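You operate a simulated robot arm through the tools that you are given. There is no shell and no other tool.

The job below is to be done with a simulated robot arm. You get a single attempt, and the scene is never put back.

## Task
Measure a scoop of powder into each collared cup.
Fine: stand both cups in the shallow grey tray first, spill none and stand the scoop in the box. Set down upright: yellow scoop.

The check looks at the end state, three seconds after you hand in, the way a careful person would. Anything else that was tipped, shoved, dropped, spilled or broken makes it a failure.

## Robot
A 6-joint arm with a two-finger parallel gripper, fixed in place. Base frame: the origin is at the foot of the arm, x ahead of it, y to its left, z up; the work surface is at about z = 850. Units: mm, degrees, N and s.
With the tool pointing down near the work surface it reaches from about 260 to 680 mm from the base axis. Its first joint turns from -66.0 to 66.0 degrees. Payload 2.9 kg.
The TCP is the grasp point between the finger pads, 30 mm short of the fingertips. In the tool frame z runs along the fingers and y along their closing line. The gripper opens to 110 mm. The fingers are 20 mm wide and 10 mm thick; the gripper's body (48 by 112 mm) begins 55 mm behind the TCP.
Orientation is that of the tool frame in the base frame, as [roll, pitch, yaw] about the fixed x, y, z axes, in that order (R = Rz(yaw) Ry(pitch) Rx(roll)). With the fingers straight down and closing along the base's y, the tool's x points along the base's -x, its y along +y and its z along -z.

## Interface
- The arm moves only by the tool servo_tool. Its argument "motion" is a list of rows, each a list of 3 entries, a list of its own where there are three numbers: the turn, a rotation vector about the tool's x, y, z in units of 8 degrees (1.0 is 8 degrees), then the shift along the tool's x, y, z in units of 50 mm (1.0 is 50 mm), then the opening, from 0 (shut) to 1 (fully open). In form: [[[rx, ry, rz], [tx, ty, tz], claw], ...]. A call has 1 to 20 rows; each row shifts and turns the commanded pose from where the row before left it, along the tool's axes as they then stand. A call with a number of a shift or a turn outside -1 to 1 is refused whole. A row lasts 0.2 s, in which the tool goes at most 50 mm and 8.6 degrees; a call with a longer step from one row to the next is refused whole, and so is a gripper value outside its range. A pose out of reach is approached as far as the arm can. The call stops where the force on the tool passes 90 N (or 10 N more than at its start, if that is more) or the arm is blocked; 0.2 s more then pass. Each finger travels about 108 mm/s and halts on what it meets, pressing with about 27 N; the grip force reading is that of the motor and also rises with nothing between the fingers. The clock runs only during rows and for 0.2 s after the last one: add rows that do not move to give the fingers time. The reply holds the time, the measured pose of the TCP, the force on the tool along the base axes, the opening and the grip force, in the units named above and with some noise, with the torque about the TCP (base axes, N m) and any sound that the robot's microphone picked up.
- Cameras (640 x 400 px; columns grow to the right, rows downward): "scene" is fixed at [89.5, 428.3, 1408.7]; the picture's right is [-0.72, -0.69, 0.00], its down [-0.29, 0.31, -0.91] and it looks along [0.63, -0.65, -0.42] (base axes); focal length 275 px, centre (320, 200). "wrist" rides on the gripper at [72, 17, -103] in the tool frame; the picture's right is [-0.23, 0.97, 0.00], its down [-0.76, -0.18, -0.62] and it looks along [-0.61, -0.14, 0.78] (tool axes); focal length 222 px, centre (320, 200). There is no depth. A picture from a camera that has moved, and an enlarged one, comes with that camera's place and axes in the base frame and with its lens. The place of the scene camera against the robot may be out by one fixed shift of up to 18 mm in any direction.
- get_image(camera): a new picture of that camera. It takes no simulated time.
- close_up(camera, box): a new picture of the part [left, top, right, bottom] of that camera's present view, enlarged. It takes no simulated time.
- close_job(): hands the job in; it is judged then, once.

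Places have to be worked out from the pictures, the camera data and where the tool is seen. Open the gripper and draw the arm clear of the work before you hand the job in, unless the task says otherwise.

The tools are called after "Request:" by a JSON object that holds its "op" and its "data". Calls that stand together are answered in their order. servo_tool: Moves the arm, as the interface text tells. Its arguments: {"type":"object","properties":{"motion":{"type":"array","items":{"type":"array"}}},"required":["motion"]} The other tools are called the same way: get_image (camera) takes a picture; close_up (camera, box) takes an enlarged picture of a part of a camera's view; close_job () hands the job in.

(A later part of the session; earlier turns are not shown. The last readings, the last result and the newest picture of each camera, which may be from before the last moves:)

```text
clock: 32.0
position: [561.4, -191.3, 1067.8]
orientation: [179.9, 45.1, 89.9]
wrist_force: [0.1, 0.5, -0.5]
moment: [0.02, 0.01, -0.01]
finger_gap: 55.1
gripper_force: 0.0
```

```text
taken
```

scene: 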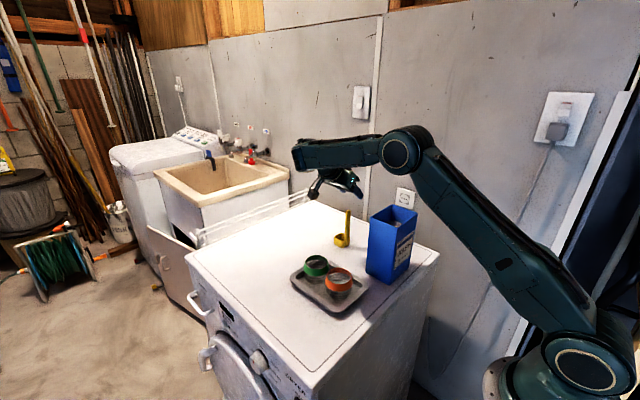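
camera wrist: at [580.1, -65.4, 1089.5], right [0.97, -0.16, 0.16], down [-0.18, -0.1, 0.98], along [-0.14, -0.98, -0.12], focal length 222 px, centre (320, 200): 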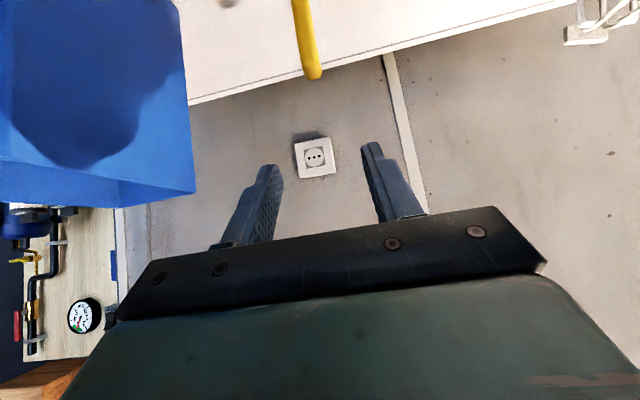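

The lean is achieved cleanly. I move to a pre-grasp point about 90 mm back along the tool axis from the handle, then check alignment.

Request:
{"op": "servo_tool", "data": {"motion": [[[0, 0, 0], [0.46, 0.05, -0.06], 0.5], [[0, 0, 0], [0.46, 0.05, -0.06], 0.5], [[0, 0, 0], [0.46, 0.05, -0.06], 0.5], [[0, 0, 0], [0, 0, 0], 0.5]]}}

Request:
{"op": "get_image", "data": {"camera": "wrist"}}

Request:
{"op": "close_up", "data": {"camera": "scene", "box": [280, 150, 420, 260]}}

```text
clock: 33.0
position: [567.9, -135.1, 1024.5]
orientation: [179.9, 44.9, 89.9]
wrist_force: [0.2, -0.3, 0.2]
moment: [-0.01, 0.0, -0.01]
finger_gap: 55.1
gripper_force: 0.1
```

```text
taken
camera wrist: at [587.6, -10.1, 1047.1], right [0.97, -0.16, 0.16], down [-0.18, -0.1, 0.98], along [-0.14, -0.98, -0.12], focal length 222 px, centre (320, 200)
```

wrist: 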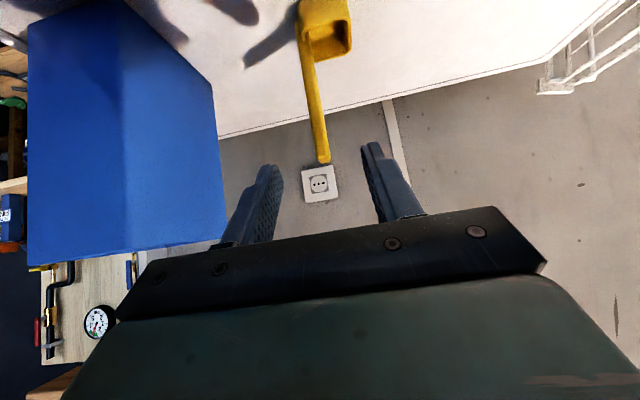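

```text
3.64 times, centred on (350, 205) of scene
camera zoom: at [89.5, 428.3, 1408.7], right [-0.72, -0.69, 0.0], down [-0.29, 0.31, -0.91], along [0.63, -0.65, -0.42], focal length 998 px, centre (211, 182)
```

zoom: 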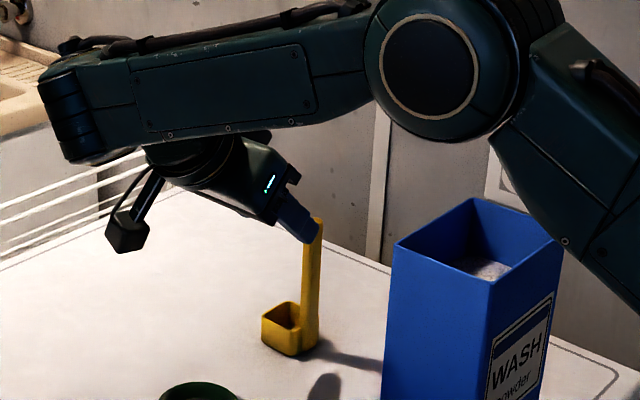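

The handle lies centred between the fingers (predicted pixel matches). I advance 90 mm along the tool axis and close on the handle.

Request:
{"op": "servo_tool", "data": {"motion": [[[0, 0, 0], [0, 0, 0.6], 0.5], [[0, 0, 0], [0, 0, 0.6], 0.5], [[0, 0, 0], [0, 0, 0.4], 0.5], [[0, 0, 0], [0, 0, 0.2], 0.5], [[0, 0, 0], [0, 0, 0], 0.5]]}}

Request:
{"op": "get_image", "data": {"camera": "wrist"}}

Request:
{"op": "close_up", "data": {"camera": "scene", "box": [290, 180, 410, 270]}}

```text
clock: 34.2
position: [570.1, -200.0, 960.2]
orientation: [179.8, 45.1, 89.8]
wrist_force: [0.1, -0.2, 0.0]
moment: [0.0, -0.02, -0.01]
finger_gap: 55.0
gripper_force: 0.0
```

```text
taken
camera wrist: at [588.0, -74.2, 983.2], right [0.97, -0.16, 0.16], down [-0.18, -0.1, 0.98], along [-0.14, -0.98, -0.12], focal length 222 px, centre (320, 200)
```

wrist: 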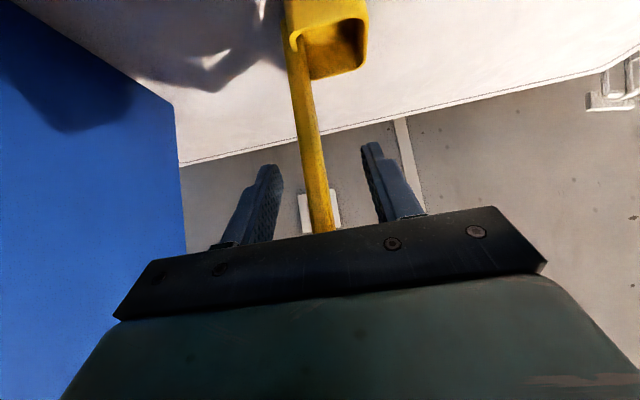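

```text
4.44 times, centred on (350, 225) of scene
camera zoom: at [89.5, 428.3, 1408.7], right [-0.72, -0.69, 0.0], down [-0.29, 0.31, -0.91], along [0.63, -0.65, -0.42], focal length 1220 px, centre (187, 89)
```

zoom: 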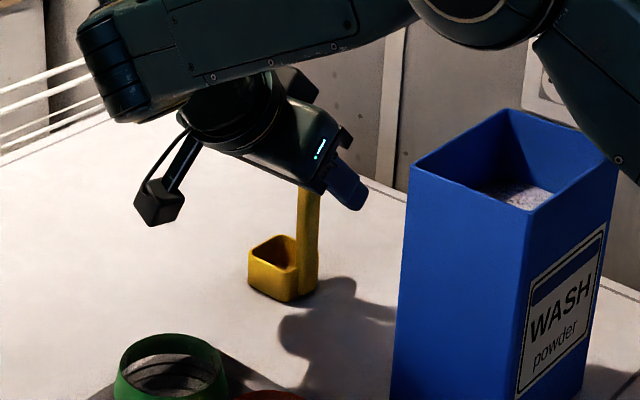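

The handle is between the pads with no contact forces. I close slowly on it.

Request:
{"op": "servo_tool", "data": {"motion": [[[0, 0, 0], [0, 0, 0], 0.4], [[0, 0, 0], [0, 0, 0], 0.3], [[0, 0, 0], [0, 0, 0], 0.22], [[0, 0, 0], [0, 0, 0], 0.17], [[0, 0, 0], [0, 0, 0], 0.13], [[0, 0, 0], [0, 0, 0], 0.1], [[0, 0, 0], [0, 0, 0], 0.05], [[0, 0, 0], [0, 0, 0], 0.0], [[0, 0, 0], [0, 0, 0], 0.0]]}}

Request:
{"op": "get_image", "data": {"camera": "wrist"}}

Request:
{"op": "close_up", "data": {"camera": "scene", "box": [290, 180, 410, 270]}}

```text
clock: 36.2
position: [568.8, -199.9, 961.1]
orientation: [180.0, 44.9, 89.9]
wrist_force: [0.0, -0.3, 0.3]
moment: [0.01, -0.02, -0.02]
finger_gap: 11.2
gripper_force: 27.0
```

```text
taken
camera wrist: at [588.0, -74.1, 983.3], right [0.97, -0.16, 0.16], down [-0.18, -0.1, 0.98], along [-0.14, -0.98, -0.12], focal length 222 px, centre (320, 200)
```

wrist: 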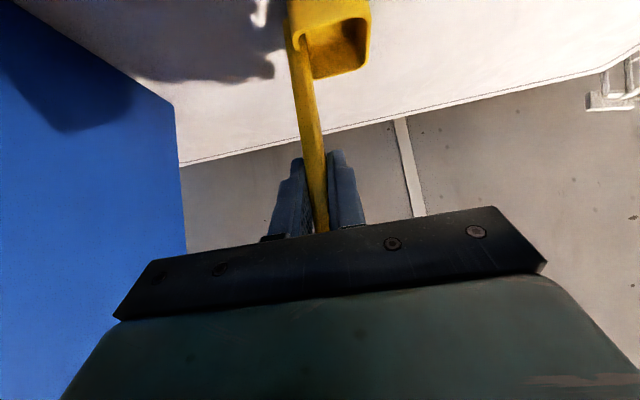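

```text
4.44 times, centred on (350, 225) of scene
camera zoom: at [89.5, 428.3, 1408.7], right [-0.72, -0.69, 0.0], down [-0.29, 0.31, -0.91], along [0.63, -0.65, -0.42], focal length 1220 px, centre (187, 89)
```

zoom: 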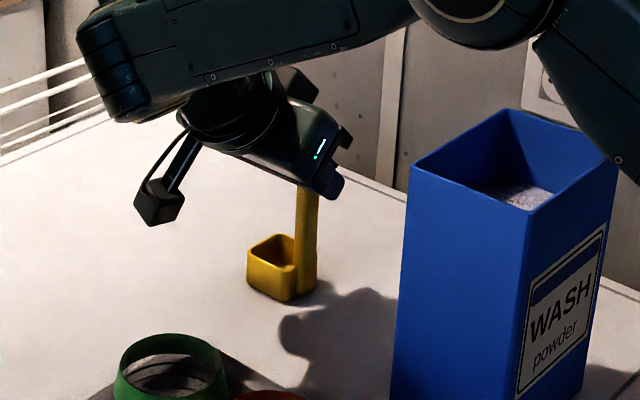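

Gripped at 11.2 mm with 27 N. I lift straight up about 205 mm and check the scoop hangs upright.

Request:
{"op": "servo_tool", "data": {"motion": [[[0, 0, 0], [-0.1, 0, -0.1], 0], [[0, 0, 0], [-0.3, 0, -0.3], 0], [[0, 0, 0], [-0.5, 0, -0.5], 0], [[0, 0, 0], [-0.5, 0, -0.5], 0], [[0, 0, 0], [-0.5, 0, -0.5], 0], [[0, 0, 0], [-0.5, 0, -0.5], 0], [[0, 0, 0], [-0.4, 0, -0.4], 0], [[0, 0, 0], [-0.1, 0, -0.1], 0], [[0, 0, 0], [0, 0, 0], 0]]}}

Request:
{"op": "get_image", "data": {"camera": "wrist"}}

Request:
{"op": "get_image", "data": {"camera": "scene"}}

```text
clock: 38.2
position: [550.0, -205.2, 1151.9]
orientation: [179.6, 45.0, 90.0]
wrist_force: [0.3, 0.3, -0.9]
moment: [0.02, -0.02, 0.04]
finger_gap: 11.1
gripper_force: 27.0
out of reach, approached as far as the arm can: row 6, 7, 8
```

```text
taken
camera wrist: at [567.7, -79.9, 1173.2], right [0.97, -0.16, 0.17], down [-0.18, -0.1, 0.98], along [-0.14, -0.98, -0.12], focal length 222 px, centre (320, 200)
```

wrist: 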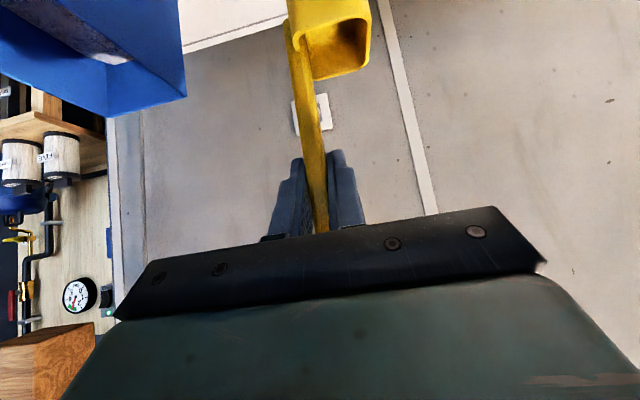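

```text
taken
```

scene: 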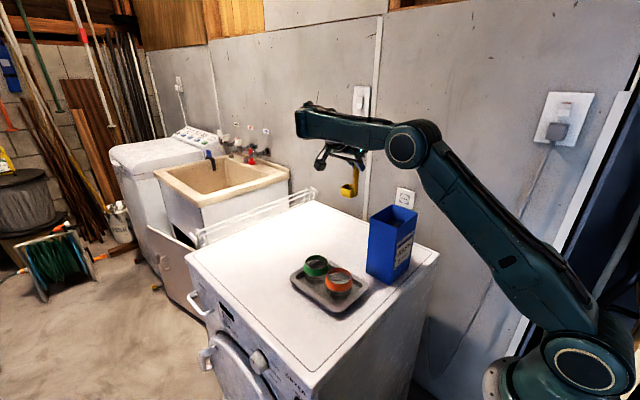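

The top of the lift hit the reach limit and the tool sits at about (550,-205,1152) with the scoop still upright. I pull back 50 mm toward −x, where reach is better, and read the pose again.

Request:
{"op": "servo_tool", "data": {"motion": [[[0, 0, 0], [0, -0.5, 0], 0], [[0, 0, 0], [0, -0.5, 0], 0], [[0, 0, 0], [0, 0, 0], 0], [[0, 0, 0], [0, 0, 0], 0]]}}

```text
clock: 39.2
position: [499.2, -205.0, 1149.5]
orientation: [179.9, 45.1, 89.9]
wrist_force: [-0.4, 0.0, 0.0]
moment: [0.0, -0.04, 0.0]
finger_gap: 11.0
gripper_force: 27.2
```

The pose followed exactly from there (499,-205,1150). I now raise 26 mm and shift y to −189 before crossing the box rim.

Request:
{"op": "servo_tool", "data": {"motion": [[[0, 0, 0], [-0.07, 0, -0.3], 0], [[0, 0, 0], [-0.07, 0, -0.3], 0], [[0, 0, 0], [0, 0, 0], 0]]}}

Request:
{"op": "get_image", "data": {"camera": "wrist"}}

Request:
{"op": "close_up", "data": {"camera": "scene", "box": [300, 120, 460, 290]}}

```text
clock: 40.0
position: [499.1, -188.3, 1177.4]
orientation: [179.9, 45.1, 89.9]
wrist_force: [-0.4, 0.5, 0.6]
moment: [0.01, 0.01, 0.0]
finger_gap: 11.0
gripper_force: 26.7
```

```text
taken
camera wrist: at [517.6, -63.1, 1199.4], right [0.97, -0.16, 0.16], down [-0.18, -0.1, 0.98], along [-0.14, -0.98, -0.12], focal length 222 px, centre (320, 200)
```

wrist: 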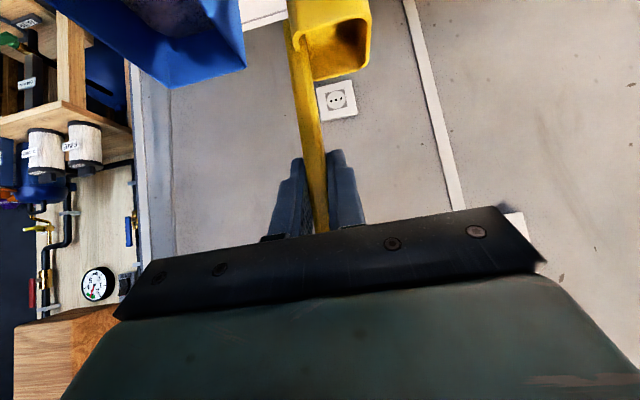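

```text
2.35 times, centred on (380, 205) of scene
camera zoom: at [89.5, 428.3, 1408.7], right [-0.72, -0.69, 0.0], down [-0.29, 0.31, -0.91], along [0.63, -0.65, -0.42], focal length 646 px, centre (179, 188)
```

zoom: 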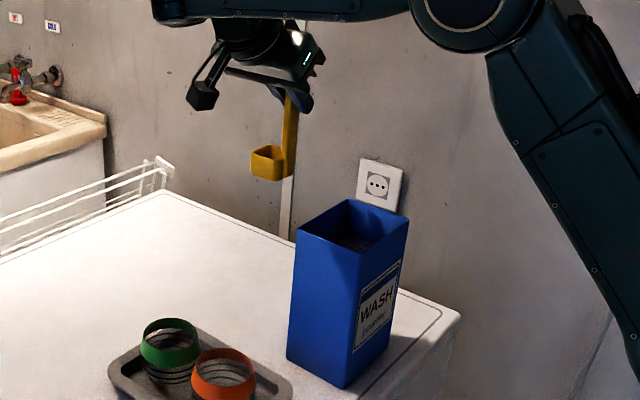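

The scoop's base is now ≈26 mm above the box rim. I move −114 mm in x to bring the scoop over the box opening (TCP x≈385).

Request:
{"op": "servo_tool", "data": {"motion": [[[0, 0, 0], [0, -0.5, 0], 0], [[0, 0, 0], [0, -0.6, 0], 0], [[0, 0, 0], [0, -0.6, 0], 0], [[0, 0, 0], [0, -0.5, 0], 0], [[0, 0, 0], [0, -0.08, 0], 0], [[0, 0, 0], [0, 0, 0], 0]]}}

Request:
{"op": "get_image", "data": {"camera": "wrist"}}

Request:
{"op": "get_image", "data": {"camera": "scene"}}

Request:
{"op": "close_up", "data": {"camera": "scene", "box": [330, 140, 450, 290]}}

```text
clock: 41.4
position: [384.9, -188.4, 1179.1]
orientation: [179.9, 45.0, 89.9]
wrist_force: [-0.3, 0.4, -0.7]
moment: [0.02, -0.01, 0.03]
finger_gap: 11.0
gripper_force: 27.7
```

```text
taken
camera wrist: at [403.6, -63.4, 1199.9], right [0.97, -0.16, 0.16], down [-0.18, -0.1, 0.98], along [-0.14, -0.98, -0.12], focal length 222 px, centre (320, 200)
```

wrist: 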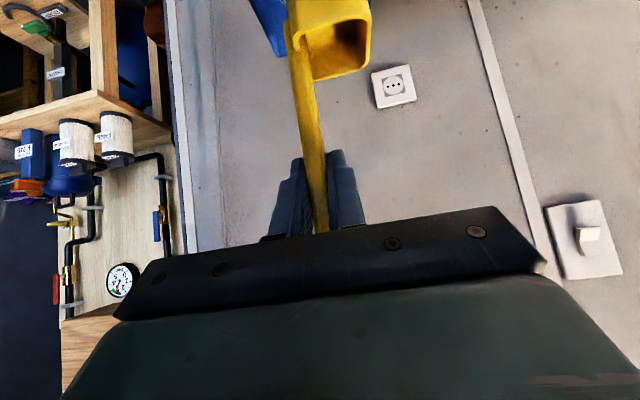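

```text
taken
```

scene: 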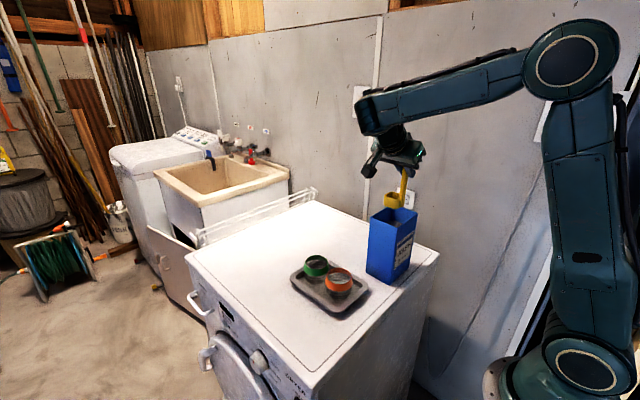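

```text
2.67 times, centred on (390, 215) of scene
camera zoom: at [89.5, 428.3, 1408.7], right [-0.72, -0.69, 0.0], down [-0.29, 0.31, -0.91], along [0.63, -0.65, -0.42], focal length 732 px, centre (133, 160)
```

zoom: 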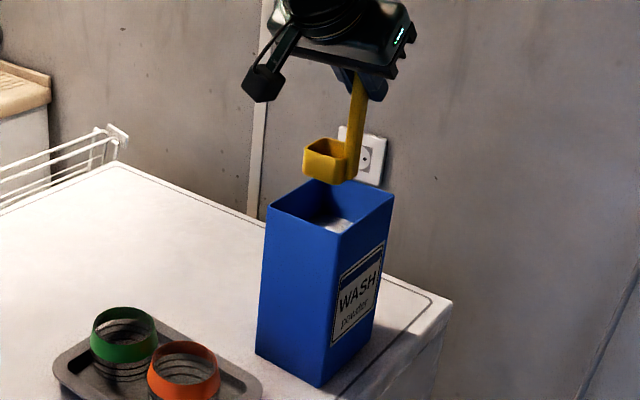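

The scoop hangs above the opening. I'll enlarge to verify its footprint against the rim before lowering.

Request:
{"op": "close_up", "data": {"camera": "scene", "box": [365, 175, 425, 235]}}

```text
6.67 times, centred on (395, 205) of scene
camera zoom: at [89.5, 428.3, 1408.7], right [-0.72, -0.69, 0.0], down [-0.29, 0.31, -0.91], along [0.63, -0.65, -0.42], focal length 1830 px, centre (-180, 167)
```

zoom: 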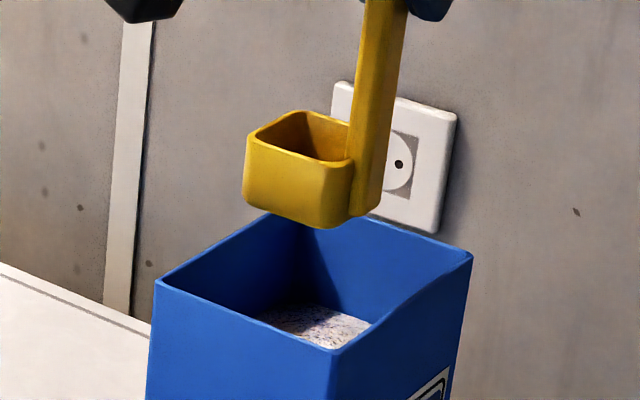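

The footprint projects well inside the rim. I lower 70 mm, bringing the bowl bottom to just above the powder surface (~997).

Request:
{"op": "servo_tool", "data": {"motion": [[[0, 0, 0], [0.25, 0, 0.25], 0], [[0, 0, 0], [0.25, 0, 0.25], 0], [[0, 0, 0], [0.25, 0, 0.25], 0], [[0, 0, 0], [0.24, 0, 0.24], 0], [[0, 0, 0], [0, 0, 0], 0]]}}

Request:
{"op": "close_up", "data": {"camera": "scene", "box": [350, 160, 430, 240]}}

Request:
{"op": "get_image", "data": {"camera": "wrist"}}

```text
clock: 42.6
position: [385.3, -188.8, 1106.5]
orientation: [179.9, 45.0, 89.9]
wrist_force: [-0.2, 0.1, -0.5]
moment: [0.01, -0.02, 0.02]
finger_gap: 11.0
gripper_force: 27.1
```

```text
5.00 times, centred on (390, 200) of scene
camera zoom: at [89.5, 428.3, 1408.7], right [-0.72, -0.69, 0.0], down [-0.29, 0.31, -0.91], along [0.63, -0.65, -0.42], focal length 1373 px, centre (-30, 200)
```

zoom: 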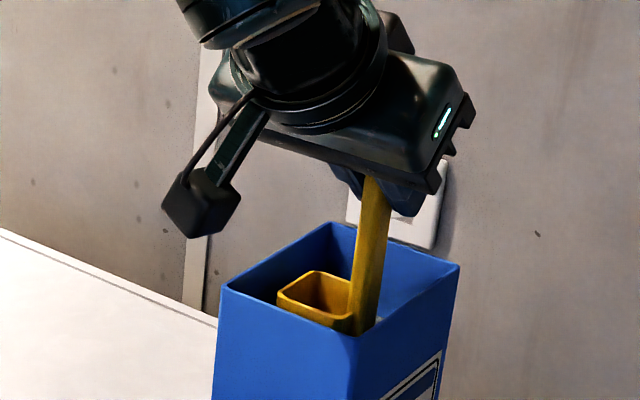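

```text
taken
camera wrist: at [404.0, -62.9, 1128.9], right [0.97, -0.16, 0.16], down [-0.18, -0.1, 0.98], along [-0.14, -0.98, -0.12], focal length 222 px, centre (320, 200)
```

wrist: 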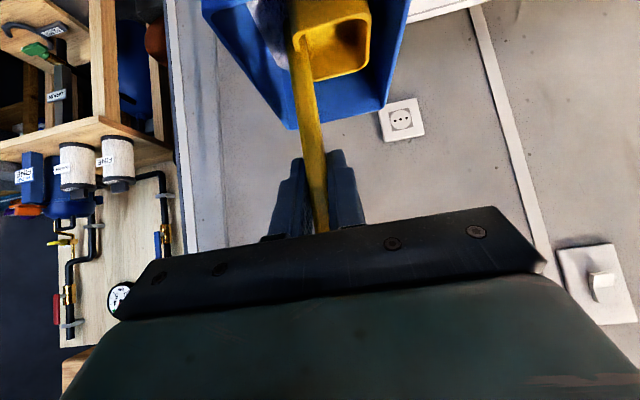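

No contact, scoop inside the box. I descend 20 mm further in slow steps and read forces as the bowl meets the powder.

Request:
{"op": "servo_tool", "data": {"motion": [[[0, 0, 0], [0.07, 0, 0.07], 0], [[0, 0, 0], [0.07, 0, 0.07], 0], [[0, 0, 0], [0.07, 0, 0.07], 0], [[0, 0, 0], [0.07, 0, 0.07], 0], [[0, 0, 0], [0, 0, 0], 0]]}}

Request:
{"op": "close_up", "data": {"camera": "scene", "box": [350, 160, 430, 240]}}

Request:
{"op": "close_up", "data": {"camera": "wrist", "box": [190, 0, 430, 150]}}

```text
clock: 43.8
position: [385.4, -187.8, 1086.8]
orientation: [179.9, 45.0, 89.9]
wrist_force: [0.5, 0.5, 0.3]
moment: [0.01, 0.03, 0.02]
finger_gap: 11.4
gripper_force: 27.3
```

```text
5.00 times, centred on (390, 200) of scene
camera zoom: at [89.5, 428.3, 1408.7], right [-0.72, -0.69, 0.0], down [-0.29, 0.31, -0.91], along [0.63, -0.65, -0.42], focal length 1373 px, centre (-30, 200)
```

zoom: 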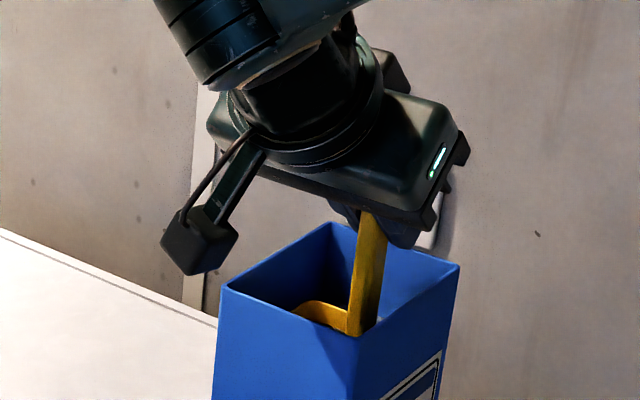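

```text
2.67 times, centred on (310, 75) of wrist
camera zoom: at [403.6, -63.1, 1109.8], right [0.97, -0.16, 0.16], down [-0.18, -0.1, 0.98], along [-0.14, -0.98, -0.12], focal length 592 px, centre (347, 533)
```

zoom: 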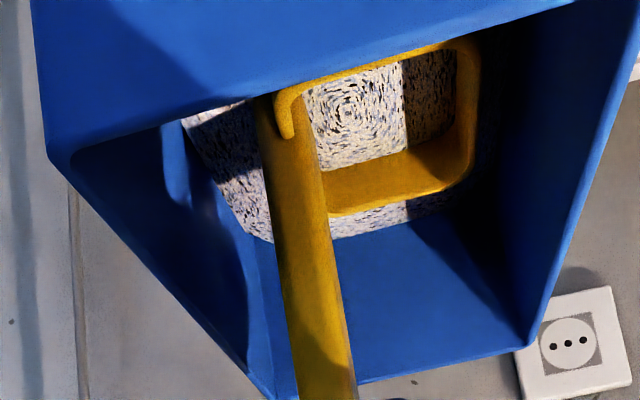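

The powder offers no resistance and is already showing inside the bowl; rim is still ~13 mm above the surface. I go 25 mm deeper so the rim is under, then pause.

Request:
{"op": "servo_tool", "data": {"motion": [[[0, 0, 0], [0.09, 0, 0.09], 0], [[0, 0, 0], [0.09, 0, 0.09], 0], [[0, 0, 0], [0.09, 0, 0.09], 0], [[0, 0, 0], [0.09, 0, 0.09], 0], [[0, 0, 0], [0, 0, 0], 0], [[0, 0, 0], [0, 0, 0], 0]]}}

Request:
{"op": "close_up", "data": {"camera": "wrist", "box": [190, 0, 430, 150]}}

Request:
{"op": "close_up", "data": {"camera": "scene", "box": [350, 160, 430, 240]}}

```text
clock: 45.2
position: [384.6, -188.1, 1061.5]
orientation: [179.9, 45.0, 90.0]
wrist_force: [0.1, 0.2, -0.7]
moment: [-0.01, -0.03, -0.02]
finger_gap: 11.1
gripper_force: 27.2
```

```text
2.67 times, centred on (310, 75) of wrist
camera zoom: at [402.9, -63.4, 1083.8], right [0.97, -0.16, 0.16], down [-0.18, -0.1, 0.98], along [-0.14, -0.98, -0.12], focal length 592 px, centre (347, 533)
```

zoom: 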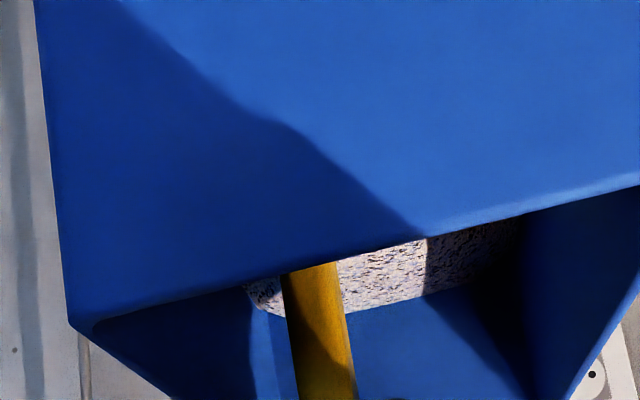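

```text
5.00 times, centred on (390, 200) of scene
camera zoom: at [89.5, 428.3, 1408.7], right [-0.72, -0.69, 0.0], down [-0.29, 0.31, -0.91], along [0.63, -0.65, -0.42], focal length 1373 px, centre (-30, 200)
```

zoom: 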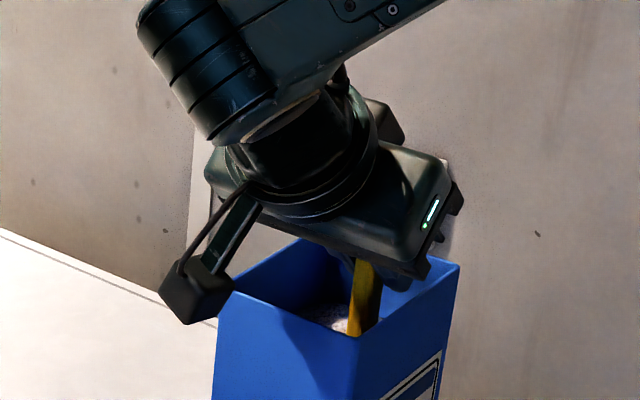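

The bowl is fully under the powder. I lift straight up slowly and look at the fill while still within the box.

Request:
{"op": "servo_tool", "data": {"motion": [[[0, 0, 0], [-0.07, 0, -0.07], 0], [[0, 0, 0], [-0.1, 0, -0.1], 0], [[0, 0, 0], [-0.12, 0, -0.12], 0], [[0, 0, 0], [-0.12, 0, -0.12], 0], [[0, 0, 0], [-0.12, 0, -0.12], 0], [[0, 0, 0], [-0.07, 0, -0.07], 0], [[0, 0, 0], [0, 0, 0], 0], [[0, 0, 0], [0, 0, 0], 0]]}}

Request:
{"op": "close_up", "data": {"camera": "wrist", "box": [190, 0, 430, 150]}}

Request:
{"op": "close_up", "data": {"camera": "scene", "box": [350, 160, 430, 240]}}

```text
clock: 47.0
position: [383.2, -187.2, 1104.5]
orientation: [179.9, 45.0, 89.8]
wrist_force: [-0.4, 0.5, -0.5]
moment: [0.0, 0.0, 0.0]
finger_gap: 11.3
gripper_force: 26.7
```

```text
2.67 times, centred on (310, 75) of wrist
camera zoom: at [402.9, -62.4, 1126.7], right [0.97, -0.16, 0.16], down [-0.18, -0.1, 0.98], along [-0.14, -0.98, -0.12], focal length 592 px, centre (347, 533)
```

zoom: 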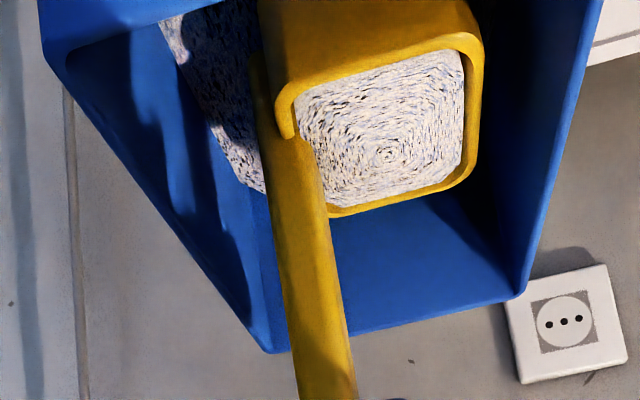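

```text
5.00 times, centred on (390, 200) of scene
camera zoom: at [89.5, 428.3, 1408.7], right [-0.72, -0.69, 0.0], down [-0.29, 0.31, -0.91], along [0.63, -0.65, -0.42], focal length 1373 px, centre (-30, 200)
```

zoom: 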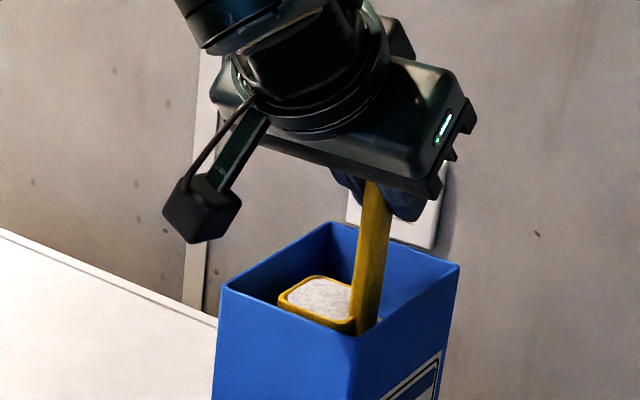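

The bowl is brim-full with a slight dome, and the powder level is steady. I lift straight out gently to z≈1180, then move +x clear of the box.

Request:
{"op": "servo_tool", "data": {"motion": [[[0, 0, 0], [-0.07, 0, -0.07], 0], [[0, 0, 0], [-0.14, 0, -0.14], 0], [[0, 0, 0], [-0.2, 0, -0.2], 0], [[0, 0, 0], [-0.2, 0, -0.2], 0], [[0, 0, 0], [-0.2, 0, -0.2], 0], [[0, 0, 0], [-0.14, 0, -0.14], 0], [[0, 0, 0], [-0.1, 0, -0.1], 0], [[0, 0, 0], [-0.03, 0, -0.03], 0], [[0, 0, 0], [0, 0, 0], 0]]}}

Request:
{"op": "close_up", "data": {"camera": "scene", "box": [340, 130, 440, 240]}}

Request:
{"op": "close_up", "data": {"camera": "wrist", "box": [190, 0, 430, 150]}}

```text
clock: 49.0
position: [384.3, -187.9, 1180.1]
orientation: [179.8, 45.0, 90.0]
wrist_force: [-0.2, 0.1, -0.9]
moment: [-0.01, 0.01, 0.01]
finger_gap: 11.2
gripper_force: 27.5
```

```text
3.64 times, centred on (390, 185) of scene
camera zoom: at [89.5, 428.3, 1408.7], right [-0.72, -0.69, 0.0], down [-0.29, 0.31, -0.91], along [0.63, -0.65, -0.42], focal length 998 px, centre (66, 254)
```

zoom: 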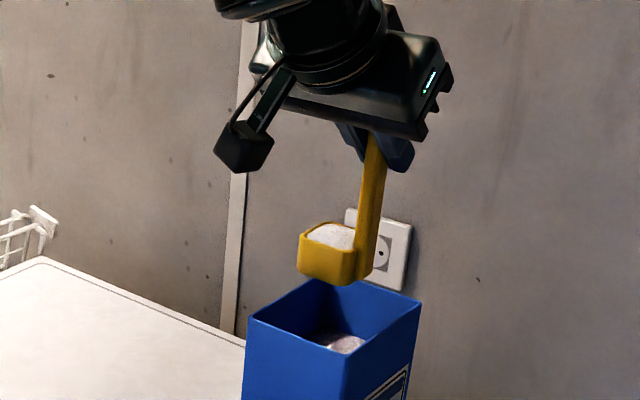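

```text
2.67 times, centred on (310, 75) of wrist
camera zoom: at [402.6, -62.5, 1202.4], right [0.97, -0.16, 0.16], down [-0.18, -0.1, 0.98], along [-0.14, -0.98, -0.12], focal length 592 px, centre (347, 533)
```

zoom: 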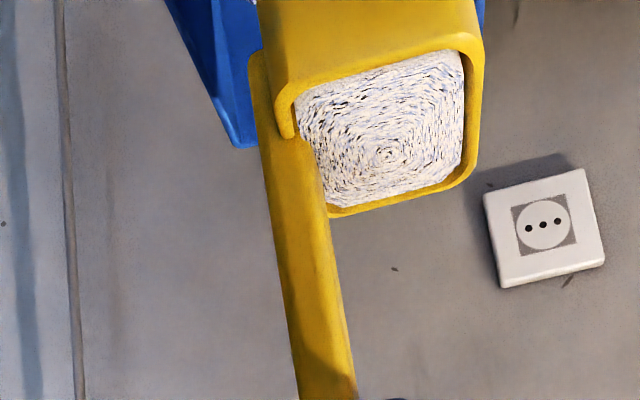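

Scoop is full and level above the box; box looks undisturbed. From the rim corners, the bowl centre is ≈25 mm along tool y and its rim ≈80 mm below the TCP. I move +x by ~95 mm clear of the box.

Request:
{"op": "servo_tool", "data": {"motion": [[[0, 0, 0], [0, 0.15, 0], 0], [[0, 0, 0], [0, 0.3, 0], 0], [[0, 0, 0], [0, 0.4, 0], 0], [[0, 0, 0], [0, 0.4, 0], 0], [[0, 0, 0], [0, 0.35, 0], 0], [[0, 0, 0], [0, 0.2, 0], 0], [[0, 0, 0], [0, 0.1, 0], 0], [[0, 0, 0], [0, 0, 0], 0]]}}

```text
clock: 50.8
position: [479.3, -188.2, 1181.6]
orientation: [180.0, 45.0, 90.0]
wrist_force: [-0.1, -1.4, 0.3]
moment: [-0.02, -0.02, 0.03]
finger_gap: 11.3
gripper_force: 26.9
```

Now I yaw the level scoop about the vertical; a first small turn of 8° to confirm direction and that it stays level.

Request:
{"op": "servo_tool", "data": {"motion": [[[-0.3536, 0, -0.3536], [0, 0, 0], 0], [[-0.3536, 0, -0.3536], [0, 0, 0], 0], [[0, 0, 0], [0, 0, 0], 0]]}}

```text
clock: 51.6
position: [479.7, -188.2, 1181.4]
orientation: [180.0, 45.0, 97.9]
wrist_force: [0.3, -0.6, -0.8]
moment: [-0.02, -0.02, 0.0]
finger_gap: 11.1
gripper_force: 27.5
```

Yaw increases as wanted with tilt unchanged. I continue to yaw 180° (tool leaning toward +x).

Request:
{"op": "servo_tool", "data": {"motion": [[[-0.5, 0, -0.5], [0, 0, 0], 0], [[-0.6, 0, -0.6], [0, 0, 0], 0], [[-0.7, 0, -0.7], [0, 0, 0], 0], [[-0.7, 0, -0.7], [0, 0, 0], 0], [[-0.7, 0, -0.7], [0, 0, 0], 0], [[-0.7, 0, -0.7], [0, 0, 0], 0], [[-0.7, 0, -0.7], [0, 0, 0], 0], [[-0.7, 0, -0.7], [0, 0, 0], 0], [[-0.7, 0, -0.7], [0, 0, 0], 0], [[-0.7, 0, -0.7], [0, 0, 0], 0], [[-0.4, 0, -0.4], [0, 0, 0], 0], [[0, 0, 0], [0, 0, 0], 0]]}}

Request:
{"op": "get_image", "data": {"camera": "scene"}}

Request:
{"op": "get_image", "data": {"camera": "wrist"}}

```text
clock: 54.2
position: [479.0, -189.4, 1181.3]
orientation: [-180.0, 45.0, 178.4]
wrist_force: [0.0, 0.0, 0.2]
moment: [-0.01, -0.02, -0.02]
finger_gap: 11.2
gripper_force: 27.0
```

```text
taken
```

scene: 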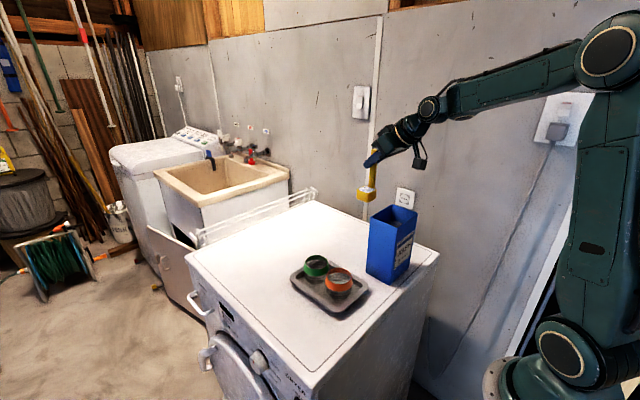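

```text
taken
camera wrist: at [356.8, -167.3, 1203.1], right [0.19, 0.97, 0.16], down [0.09, -0.18, 0.98], along [0.98, -0.17, -0.12], focal length 222 px, centre (320, 200)
```

wrist: 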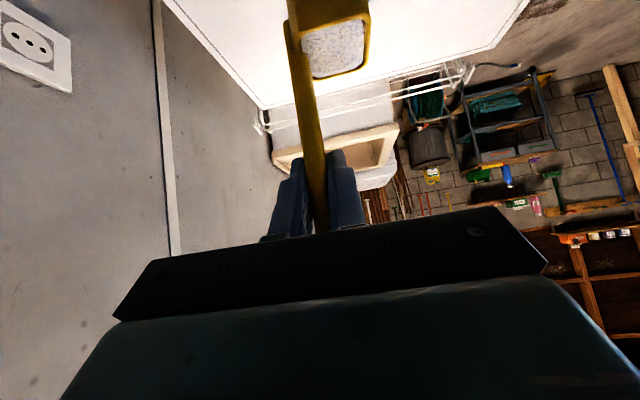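

Level and full. I translate about +130 mm in y, toward the cups, at the same height.

Request:
{"op": "servo_tool", "data": {"motion": [[[0, 0, 0], [0, 0.15, 0], 0], [[0, 0, 0], [0, 0.3, 0], 0], [[0, 0, 0], [0, 0.4, 0], 0], [[0, 0, 0], [0, 0.5, 0], 0], [[0, 0, 0], [0, 0.5, 0], 0], [[0, 0, 0], [0, 0.4, 0], 0], [[0, 0, 0], [0, 0.25, 0], 0], [[0, 0, 0], [0, 0.1, 0], 0], [[0, 0, 0], [0, 0, 0], 0]]}}

```text
clock: 56.2
position: [483.1, -57.8, 1181.9]
orientation: [-179.9, 45.0, 178.2]
wrist_force: [0.1, -0.5, 0.1]
moment: [0.0, 0.0, 0.03]
finger_gap: 11.1
gripper_force: 26.8
```

Now I yaw the remaining ~92° to bring the tool leaning toward +y (yaw 270°).

Request:
{"op": "servo_tool", "data": {"motion": [[[-0.5, 0, -0.5], [0, 0, 0], 0], [[-0.6, 0, -0.6], [0, 0, 0], 0], [[-0.7, 0, -0.7], [0, 0, 0], 0], [[-0.7, 0, -0.7], [0, 0, 0], 0], [[-0.7, 0, -0.7], [0, 0, 0], 0], [[-0.7, 0, -0.7], [0, 0, 0], 0], [[-0.7, 0, -0.7], [0, 0, 0], 0], [[-0.7, 0, -0.7], [0, 0, 0], 0], [[-0.7, 0, -0.7], [0, 0, 0], 0], [[-0.7, 0, -0.7], [0, 0, 0], 0], [[-0.7, 0, -0.7], [0, 0, 0], 0], [[-0.5, 0, -0.5], [0, 0, 0], 0], [[-0.21, 0, -0.21], [0, 0, 0], 0], [[0, 0, 0], [0, 0, 0], 0]]}}

Request:
{"op": "get_image", "data": {"camera": "scene"}}

Request:
{"op": "get_image", "data": {"camera": "wrist"}}

```text
clock: 59.2
position: [452.1, -7.9, 1109.1]
orientation: [-179.7, 44.9, -89.8]
wrist_force: [0.6, -0.6, -0.2]
moment: [-0.02, 0.0, 0.0]
finger_gap: 11.1
gripper_force: 27.2
out of reach, approached as far as the arm can: row 10, 11, 12, 13
```

```text
taken
```

scene: 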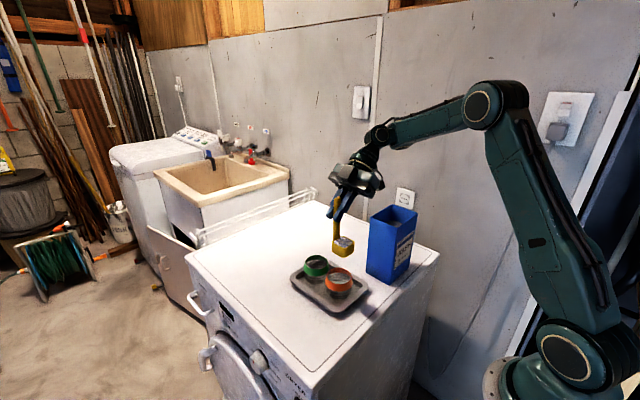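

```text
taken
camera wrist: at [435.5, -130.3, 1130.8], right [-0.97, 0.16, 0.16], down [0.17, 0.1, 0.98], along [0.14, 0.98, -0.12], focal length 222 px, centre (320, 200)
```

wrist: 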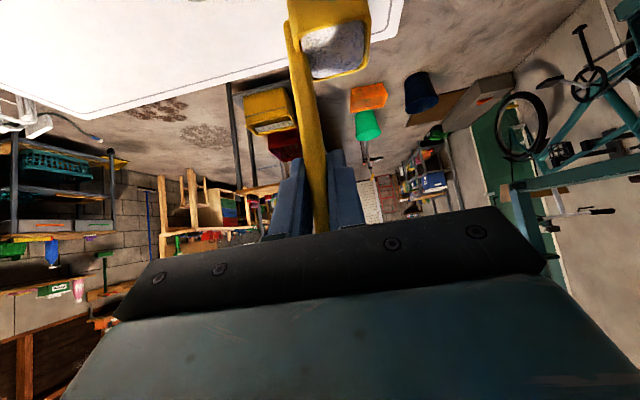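

The arm ran into its reach limit during the yaw and the pose slid to (452,-8,1109), yaw 270° — level and clear of things, but I'll look closely for any spill and at the fill.

Request:
{"op": "close_up", "data": {"camera": "scene", "box": [280, 190, 400, 320]}}

Request:
{"op": "close_up", "data": {"camera": "wrist", "box": [240, 0, 420, 120]}}

Request:
{"op": "close_up", "data": {"camera": "scene", "box": [320, 220, 370, 270]}}

```text
3.08 times, centred on (340, 255) of scene
camera zoom: at [89.5, 428.3, 1408.7], right [-0.72, -0.69, 0.0], down [-0.29, 0.31, -0.91], along [0.63, -0.65, -0.42], focal length 845 px, centre (258, 31)
```

zoom: 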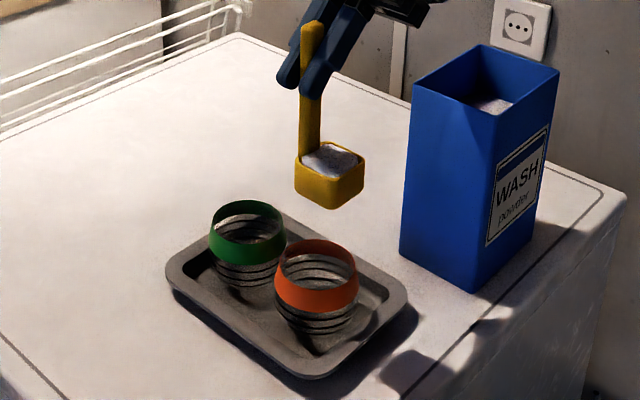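

```text
3.33 times, centred on (330, 60) of wrist
camera zoom: at [435.5, -130.3, 1130.8], right [-0.97, 0.16, 0.16], down [0.17, 0.1, 0.98], along [0.14, 0.98, -0.12], focal length 740 px, centre (287, 667)
```

zoom: 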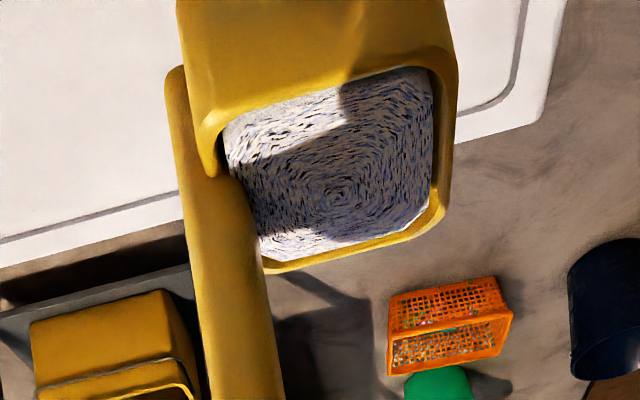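

```text
8.00 times, centred on (345, 245) of scene
camera zoom: at [89.5, 428.3, 1408.7], right [-0.72, -0.69, 0.0], down [-0.29, 0.31, -0.91], along [0.63, -0.65, -0.42], focal length 2197 px, centre (120, -160)
```

zoom: 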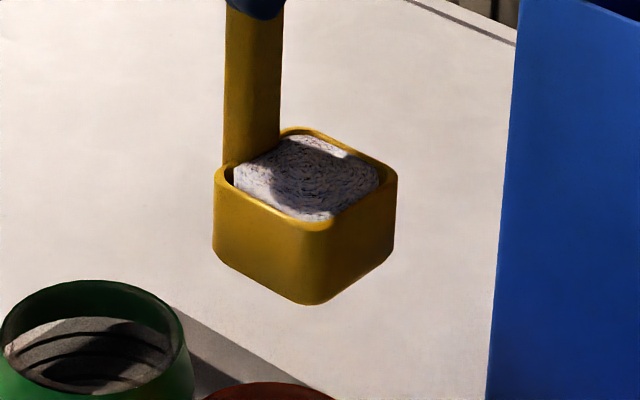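

Bowl still full with no spill on the surface. I lower 40 mm here to get further from the reach boundary and check that the pose follows.

Request:
{"op": "servo_tool", "data": {"motion": [[[0, 0, 0], [0.1, 0, 0.1], 0], [[0, 0, 0], [0.2, 0, 0.2], 0], [[0, 0, 0], [0.17, 0, 0.17], 0], [[0, 0, 0], [0.1, 0, 0.1], 0], [[0, 0, 0], [0, 0, 0], 0]]}}

```text
clock: 60.4
position: [451.3, -7.5, 1068.4]
orientation: [-180.0, 44.9, -89.9]
wrist_force: [1.6, -0.2, -0.2]
moment: [0.0, 0.05, 0.02]
finger_gap: 11.1
gripper_force: 26.8
```

The pose follows exactly. I move to the pre-pour position with the bowl just behind the orange cup: TCP ≈(467.5,-37,1050).

Request:
{"op": "servo_tool", "data": {"motion": [[[0, 0, 0], [0.1, -0.06, -0.03], 0], [[0, 0, 0], [0.2, -0.1, -0.05], 0], [[0, 0, 0], [0.225, -0.1, -0.05], 0], [[0, 0, 0], [0.15, -0.06, -0.024], 0], [[0, 0, 0], [0, 0, 0], 0]]}}

Request:
{"op": "close_up", "data": {"camera": "scene", "box": [290, 200, 390, 310]}}

Request:
{"op": "get_image", "data": {"camera": "scene"}}

```text
clock: 61.6
position: [467.2, -37.8, 1052.4]
orientation: [-179.9, 45.0, -89.8]
wrist_force: [-0.4, 0.3, 0.1]
moment: [-0.01, -0.01, 0.02]
finger_gap: 11.2
gripper_force: 26.9
```

```text
3.64 times, centred on (340, 255) of scene
camera zoom: at [89.5, 428.3, 1408.7], right [-0.72, -0.69, 0.0], down [-0.29, 0.31, -0.91], along [0.63, -0.65, -0.42], focal length 998 px, centre (247, 0)
```

zoom: 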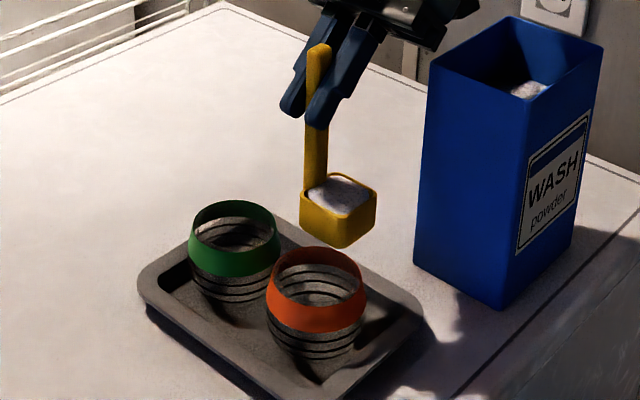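

```text
taken
```

scene: 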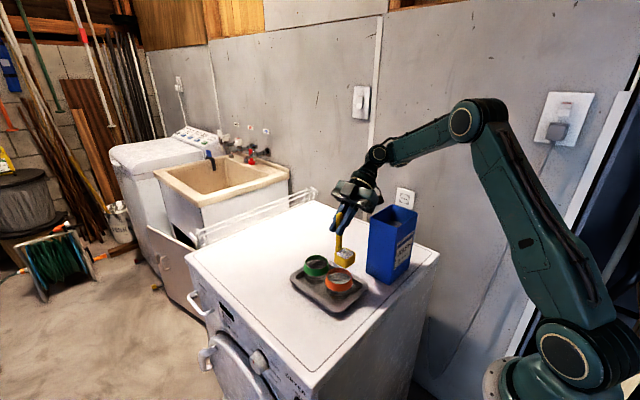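

Projected from the scene view, the lip edge (+y side of the bowl) is at about (441,-14) over the orange cup (centre ≈(442,-9)). I lower the bowl 12 mm and shift +5 mm in y to set the lip at (442,-11,~960).

Request:
{"op": "servo_tool", "data": {"motion": [[[0, 0, 0], [0.05, 0, 0.12], 0], [[0, 0, 0], [0.05, 0, 0.12], 0], [[0, 0, 0], [0, 0, 0], 0]]}}

Request:
{"op": "close_up", "data": {"camera": "scene", "box": [310, 225, 370, 285]}}

```text
clock: 62.4
position: [466.3, -32.8, 1038.8]
orientation: [-179.9, 45.0, -90.0]
wrist_force: [-0.9, -0.6, 0.1]
moment: [0.0, -0.02, 0.0]
finger_gap: 11.2
gripper_force: 26.8
```

```text
6.67 times, centred on (340, 255) of scene
camera zoom: at [89.5, 428.3, 1408.7], right [-0.72, -0.69, 0.0], down [-0.29, 0.31, -0.91], along [0.63, -0.65, -0.42], focal length 1830 px, centre (187, -167)
```

zoom: 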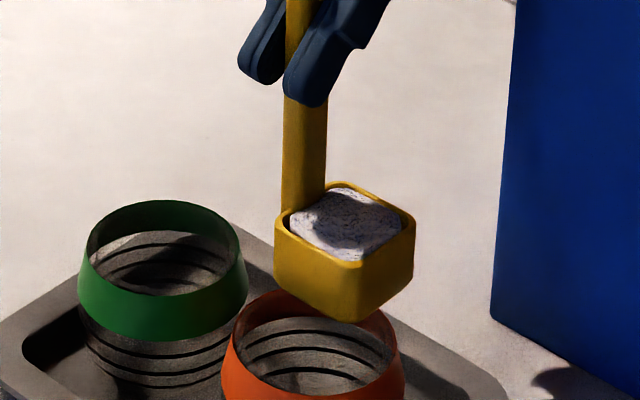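

Clear of the rims. I begin the tilt about the lip: 20° in 4° steps, checking the direction.

Request:
{"op": "servo_tool", "data": {"motion": [[[0, 0.5, 0], [-0.087, 0, 0.072], 0], [[0, 0.5, 0], [-0.088, 0, 0.073], 0], [[0, 0.5, 0], [-0.089, 0, 0.074], 0], [[0, 0.5, 0], [-0.09, 0, 0.074], 0], [[0, 0.5, 0], [-0.091, 0, 0.075], 0], [[0, 0, 0], [0, 0, 0], 0]]}}

Request:
{"op": "close_up", "data": {"camera": "scene", "box": [310, 215, 380, 285]}}

```text
clock: 63.8
position: [467.2, -2.5, 1037.3]
orientation: [180.0, 25.0, -89.9]
wrist_force: [0.3, 0.1, -0.1]
moment: [0.01, 0.01, 0.04]
finger_gap: 11.0
gripper_force: 27.5
```

```text
5.71 times, centred on (345, 250) of scene
camera zoom: at [89.5, 428.3, 1408.7], right [-0.72, -0.69, 0.0], down [-0.29, 0.31, -0.91], along [0.63, -0.65, -0.42], focal length 1569 px, centre (177, -86)
```

zoom: 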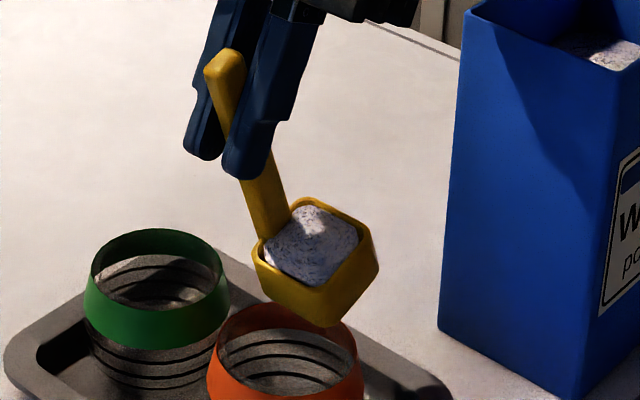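

Tilt direction and lip position are right (TCP within ~1.5 mm of prediction); powder still rests in the bowl. I continue another 20°.

Request:
{"op": "servo_tool", "data": {"motion": [[[0, 0.5, 0], [-0.093, 0, 0.076], 0], [[0, 0.5, 0], [-0.094, 0, 0.076], 0], [[0, 0.5, 0], [-0.095, 0, 0.077], 0], [[0, 0.5, 0], [-0.097, 0, 0.077], 0], [[0, 0.5, 0], [-0.098, 0, 0.077], 0], [[0, 0, 0], [0, 0, 0], 0]]}}

Request:
{"op": "close_up", "data": {"camera": "scene", "box": [310, 215, 380, 285]}}

Request:
{"op": "get_image", "data": {"camera": "wrist"}}

```text
clock: 65.2
position: [466.7, 27.0, 1025.8]
orientation: [-179.9, 4.9, -89.9]
wrist_force: [-0.7, 0.1, 0.8]
moment: [0.0, -0.01, 0.01]
finger_gap: 10.9
gripper_force: 27.1
```

```text
5.71 times, centred on (345, 250) of scene
camera zoom: at [89.5, 428.3, 1408.7], right [-0.72, -0.69, 0.0], down [-0.29, 0.31, -0.91], along [0.63, -0.65, -0.42], focal length 1569 px, centre (177, -86)
```

zoom: 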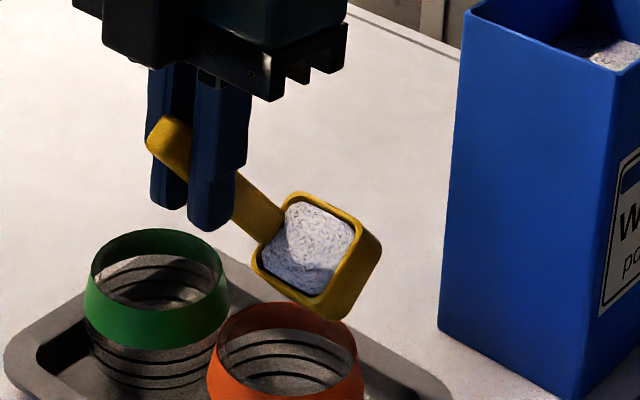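

```text
taken
camera wrist: at [451.1, -53.8, 1122.1], right [-0.97, 0.23, 0.02], down [0.18, 0.7, 0.69], along [0.14, 0.67, -0.73], focal length 222 px, centre (320, 200)
```

wrist: 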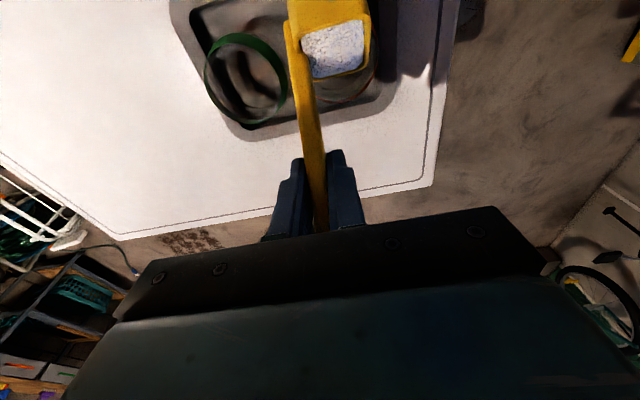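

At 40° the powder still holds; lip is at about y≈−8, z≈950 over the cup. I continue another 20° with a slight −y correction.

Request:
{"op": "servo_tool", "data": {"motion": [[[0, 0.5, 0], [-0.095, 0, 0.069], 0], [[0, 0.5, 0], [-0.096, 0, 0.069], 0], [[0, 0.5, 0], [-0.096, 0, 0.07], 0], [[0, 0.5, 0], [-0.097, 0, 0.07], 0], [[0, 0.5, 0], [-0.098, 0, 0.07], 0], [[0, 0, 0], [0, 0, 0], 0]]}}

Request:
{"op": "close_up", "data": {"camera": "scene", "box": [310, 215, 380, 285]}}

Request:
{"op": "close_up", "data": {"camera": "wrist", "box": [160, 0, 480, 200]}}

```text
clock: 66.6
position: [468.5, 49.1, 1007.3]
orientation: [-179.9, -14.8, -89.9]
wrist_force: [0.0, 0.1, 0.6]
moment: [0.02, -0.02, 0.05]
finger_gap: 11.1
gripper_force: 27.3
```

```text
5.71 times, centred on (345, 250) of scene
camera zoom: at [89.5, 428.3, 1408.7], right [-0.72, -0.69, 0.0], down [-0.29, 0.31, -0.91], along [0.63, -0.65, -0.42], focal length 1569 px, centre (177, -86)
```

zoom: 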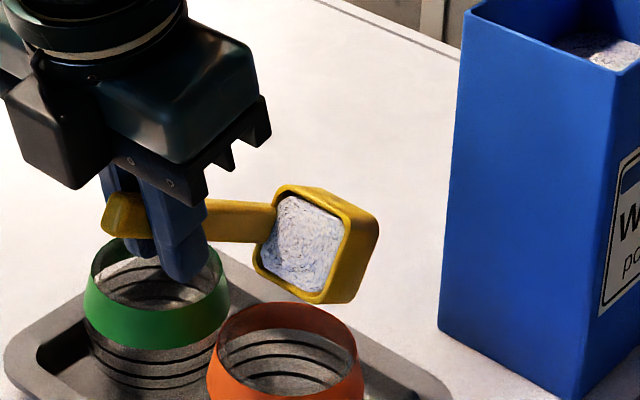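

```text
2.00 times, centred on (320, 100) of wrist
camera zoom: at [451.7, 6.5, 1125.9], right [-0.97, 0.22, -0.06], down [0.18, 0.9, 0.4], along [0.14, 0.38, -0.91], focal length 444 px, centre (320, 400)
```

zoom: 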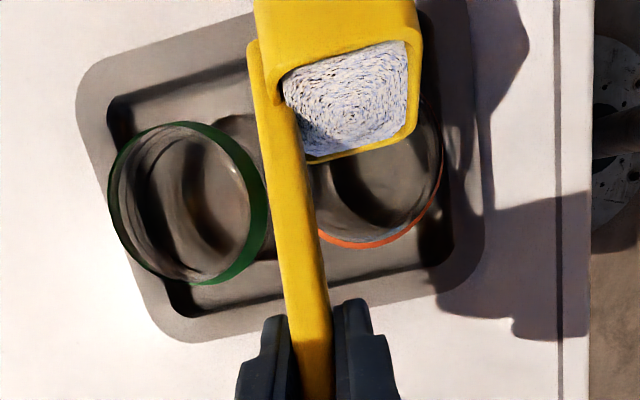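

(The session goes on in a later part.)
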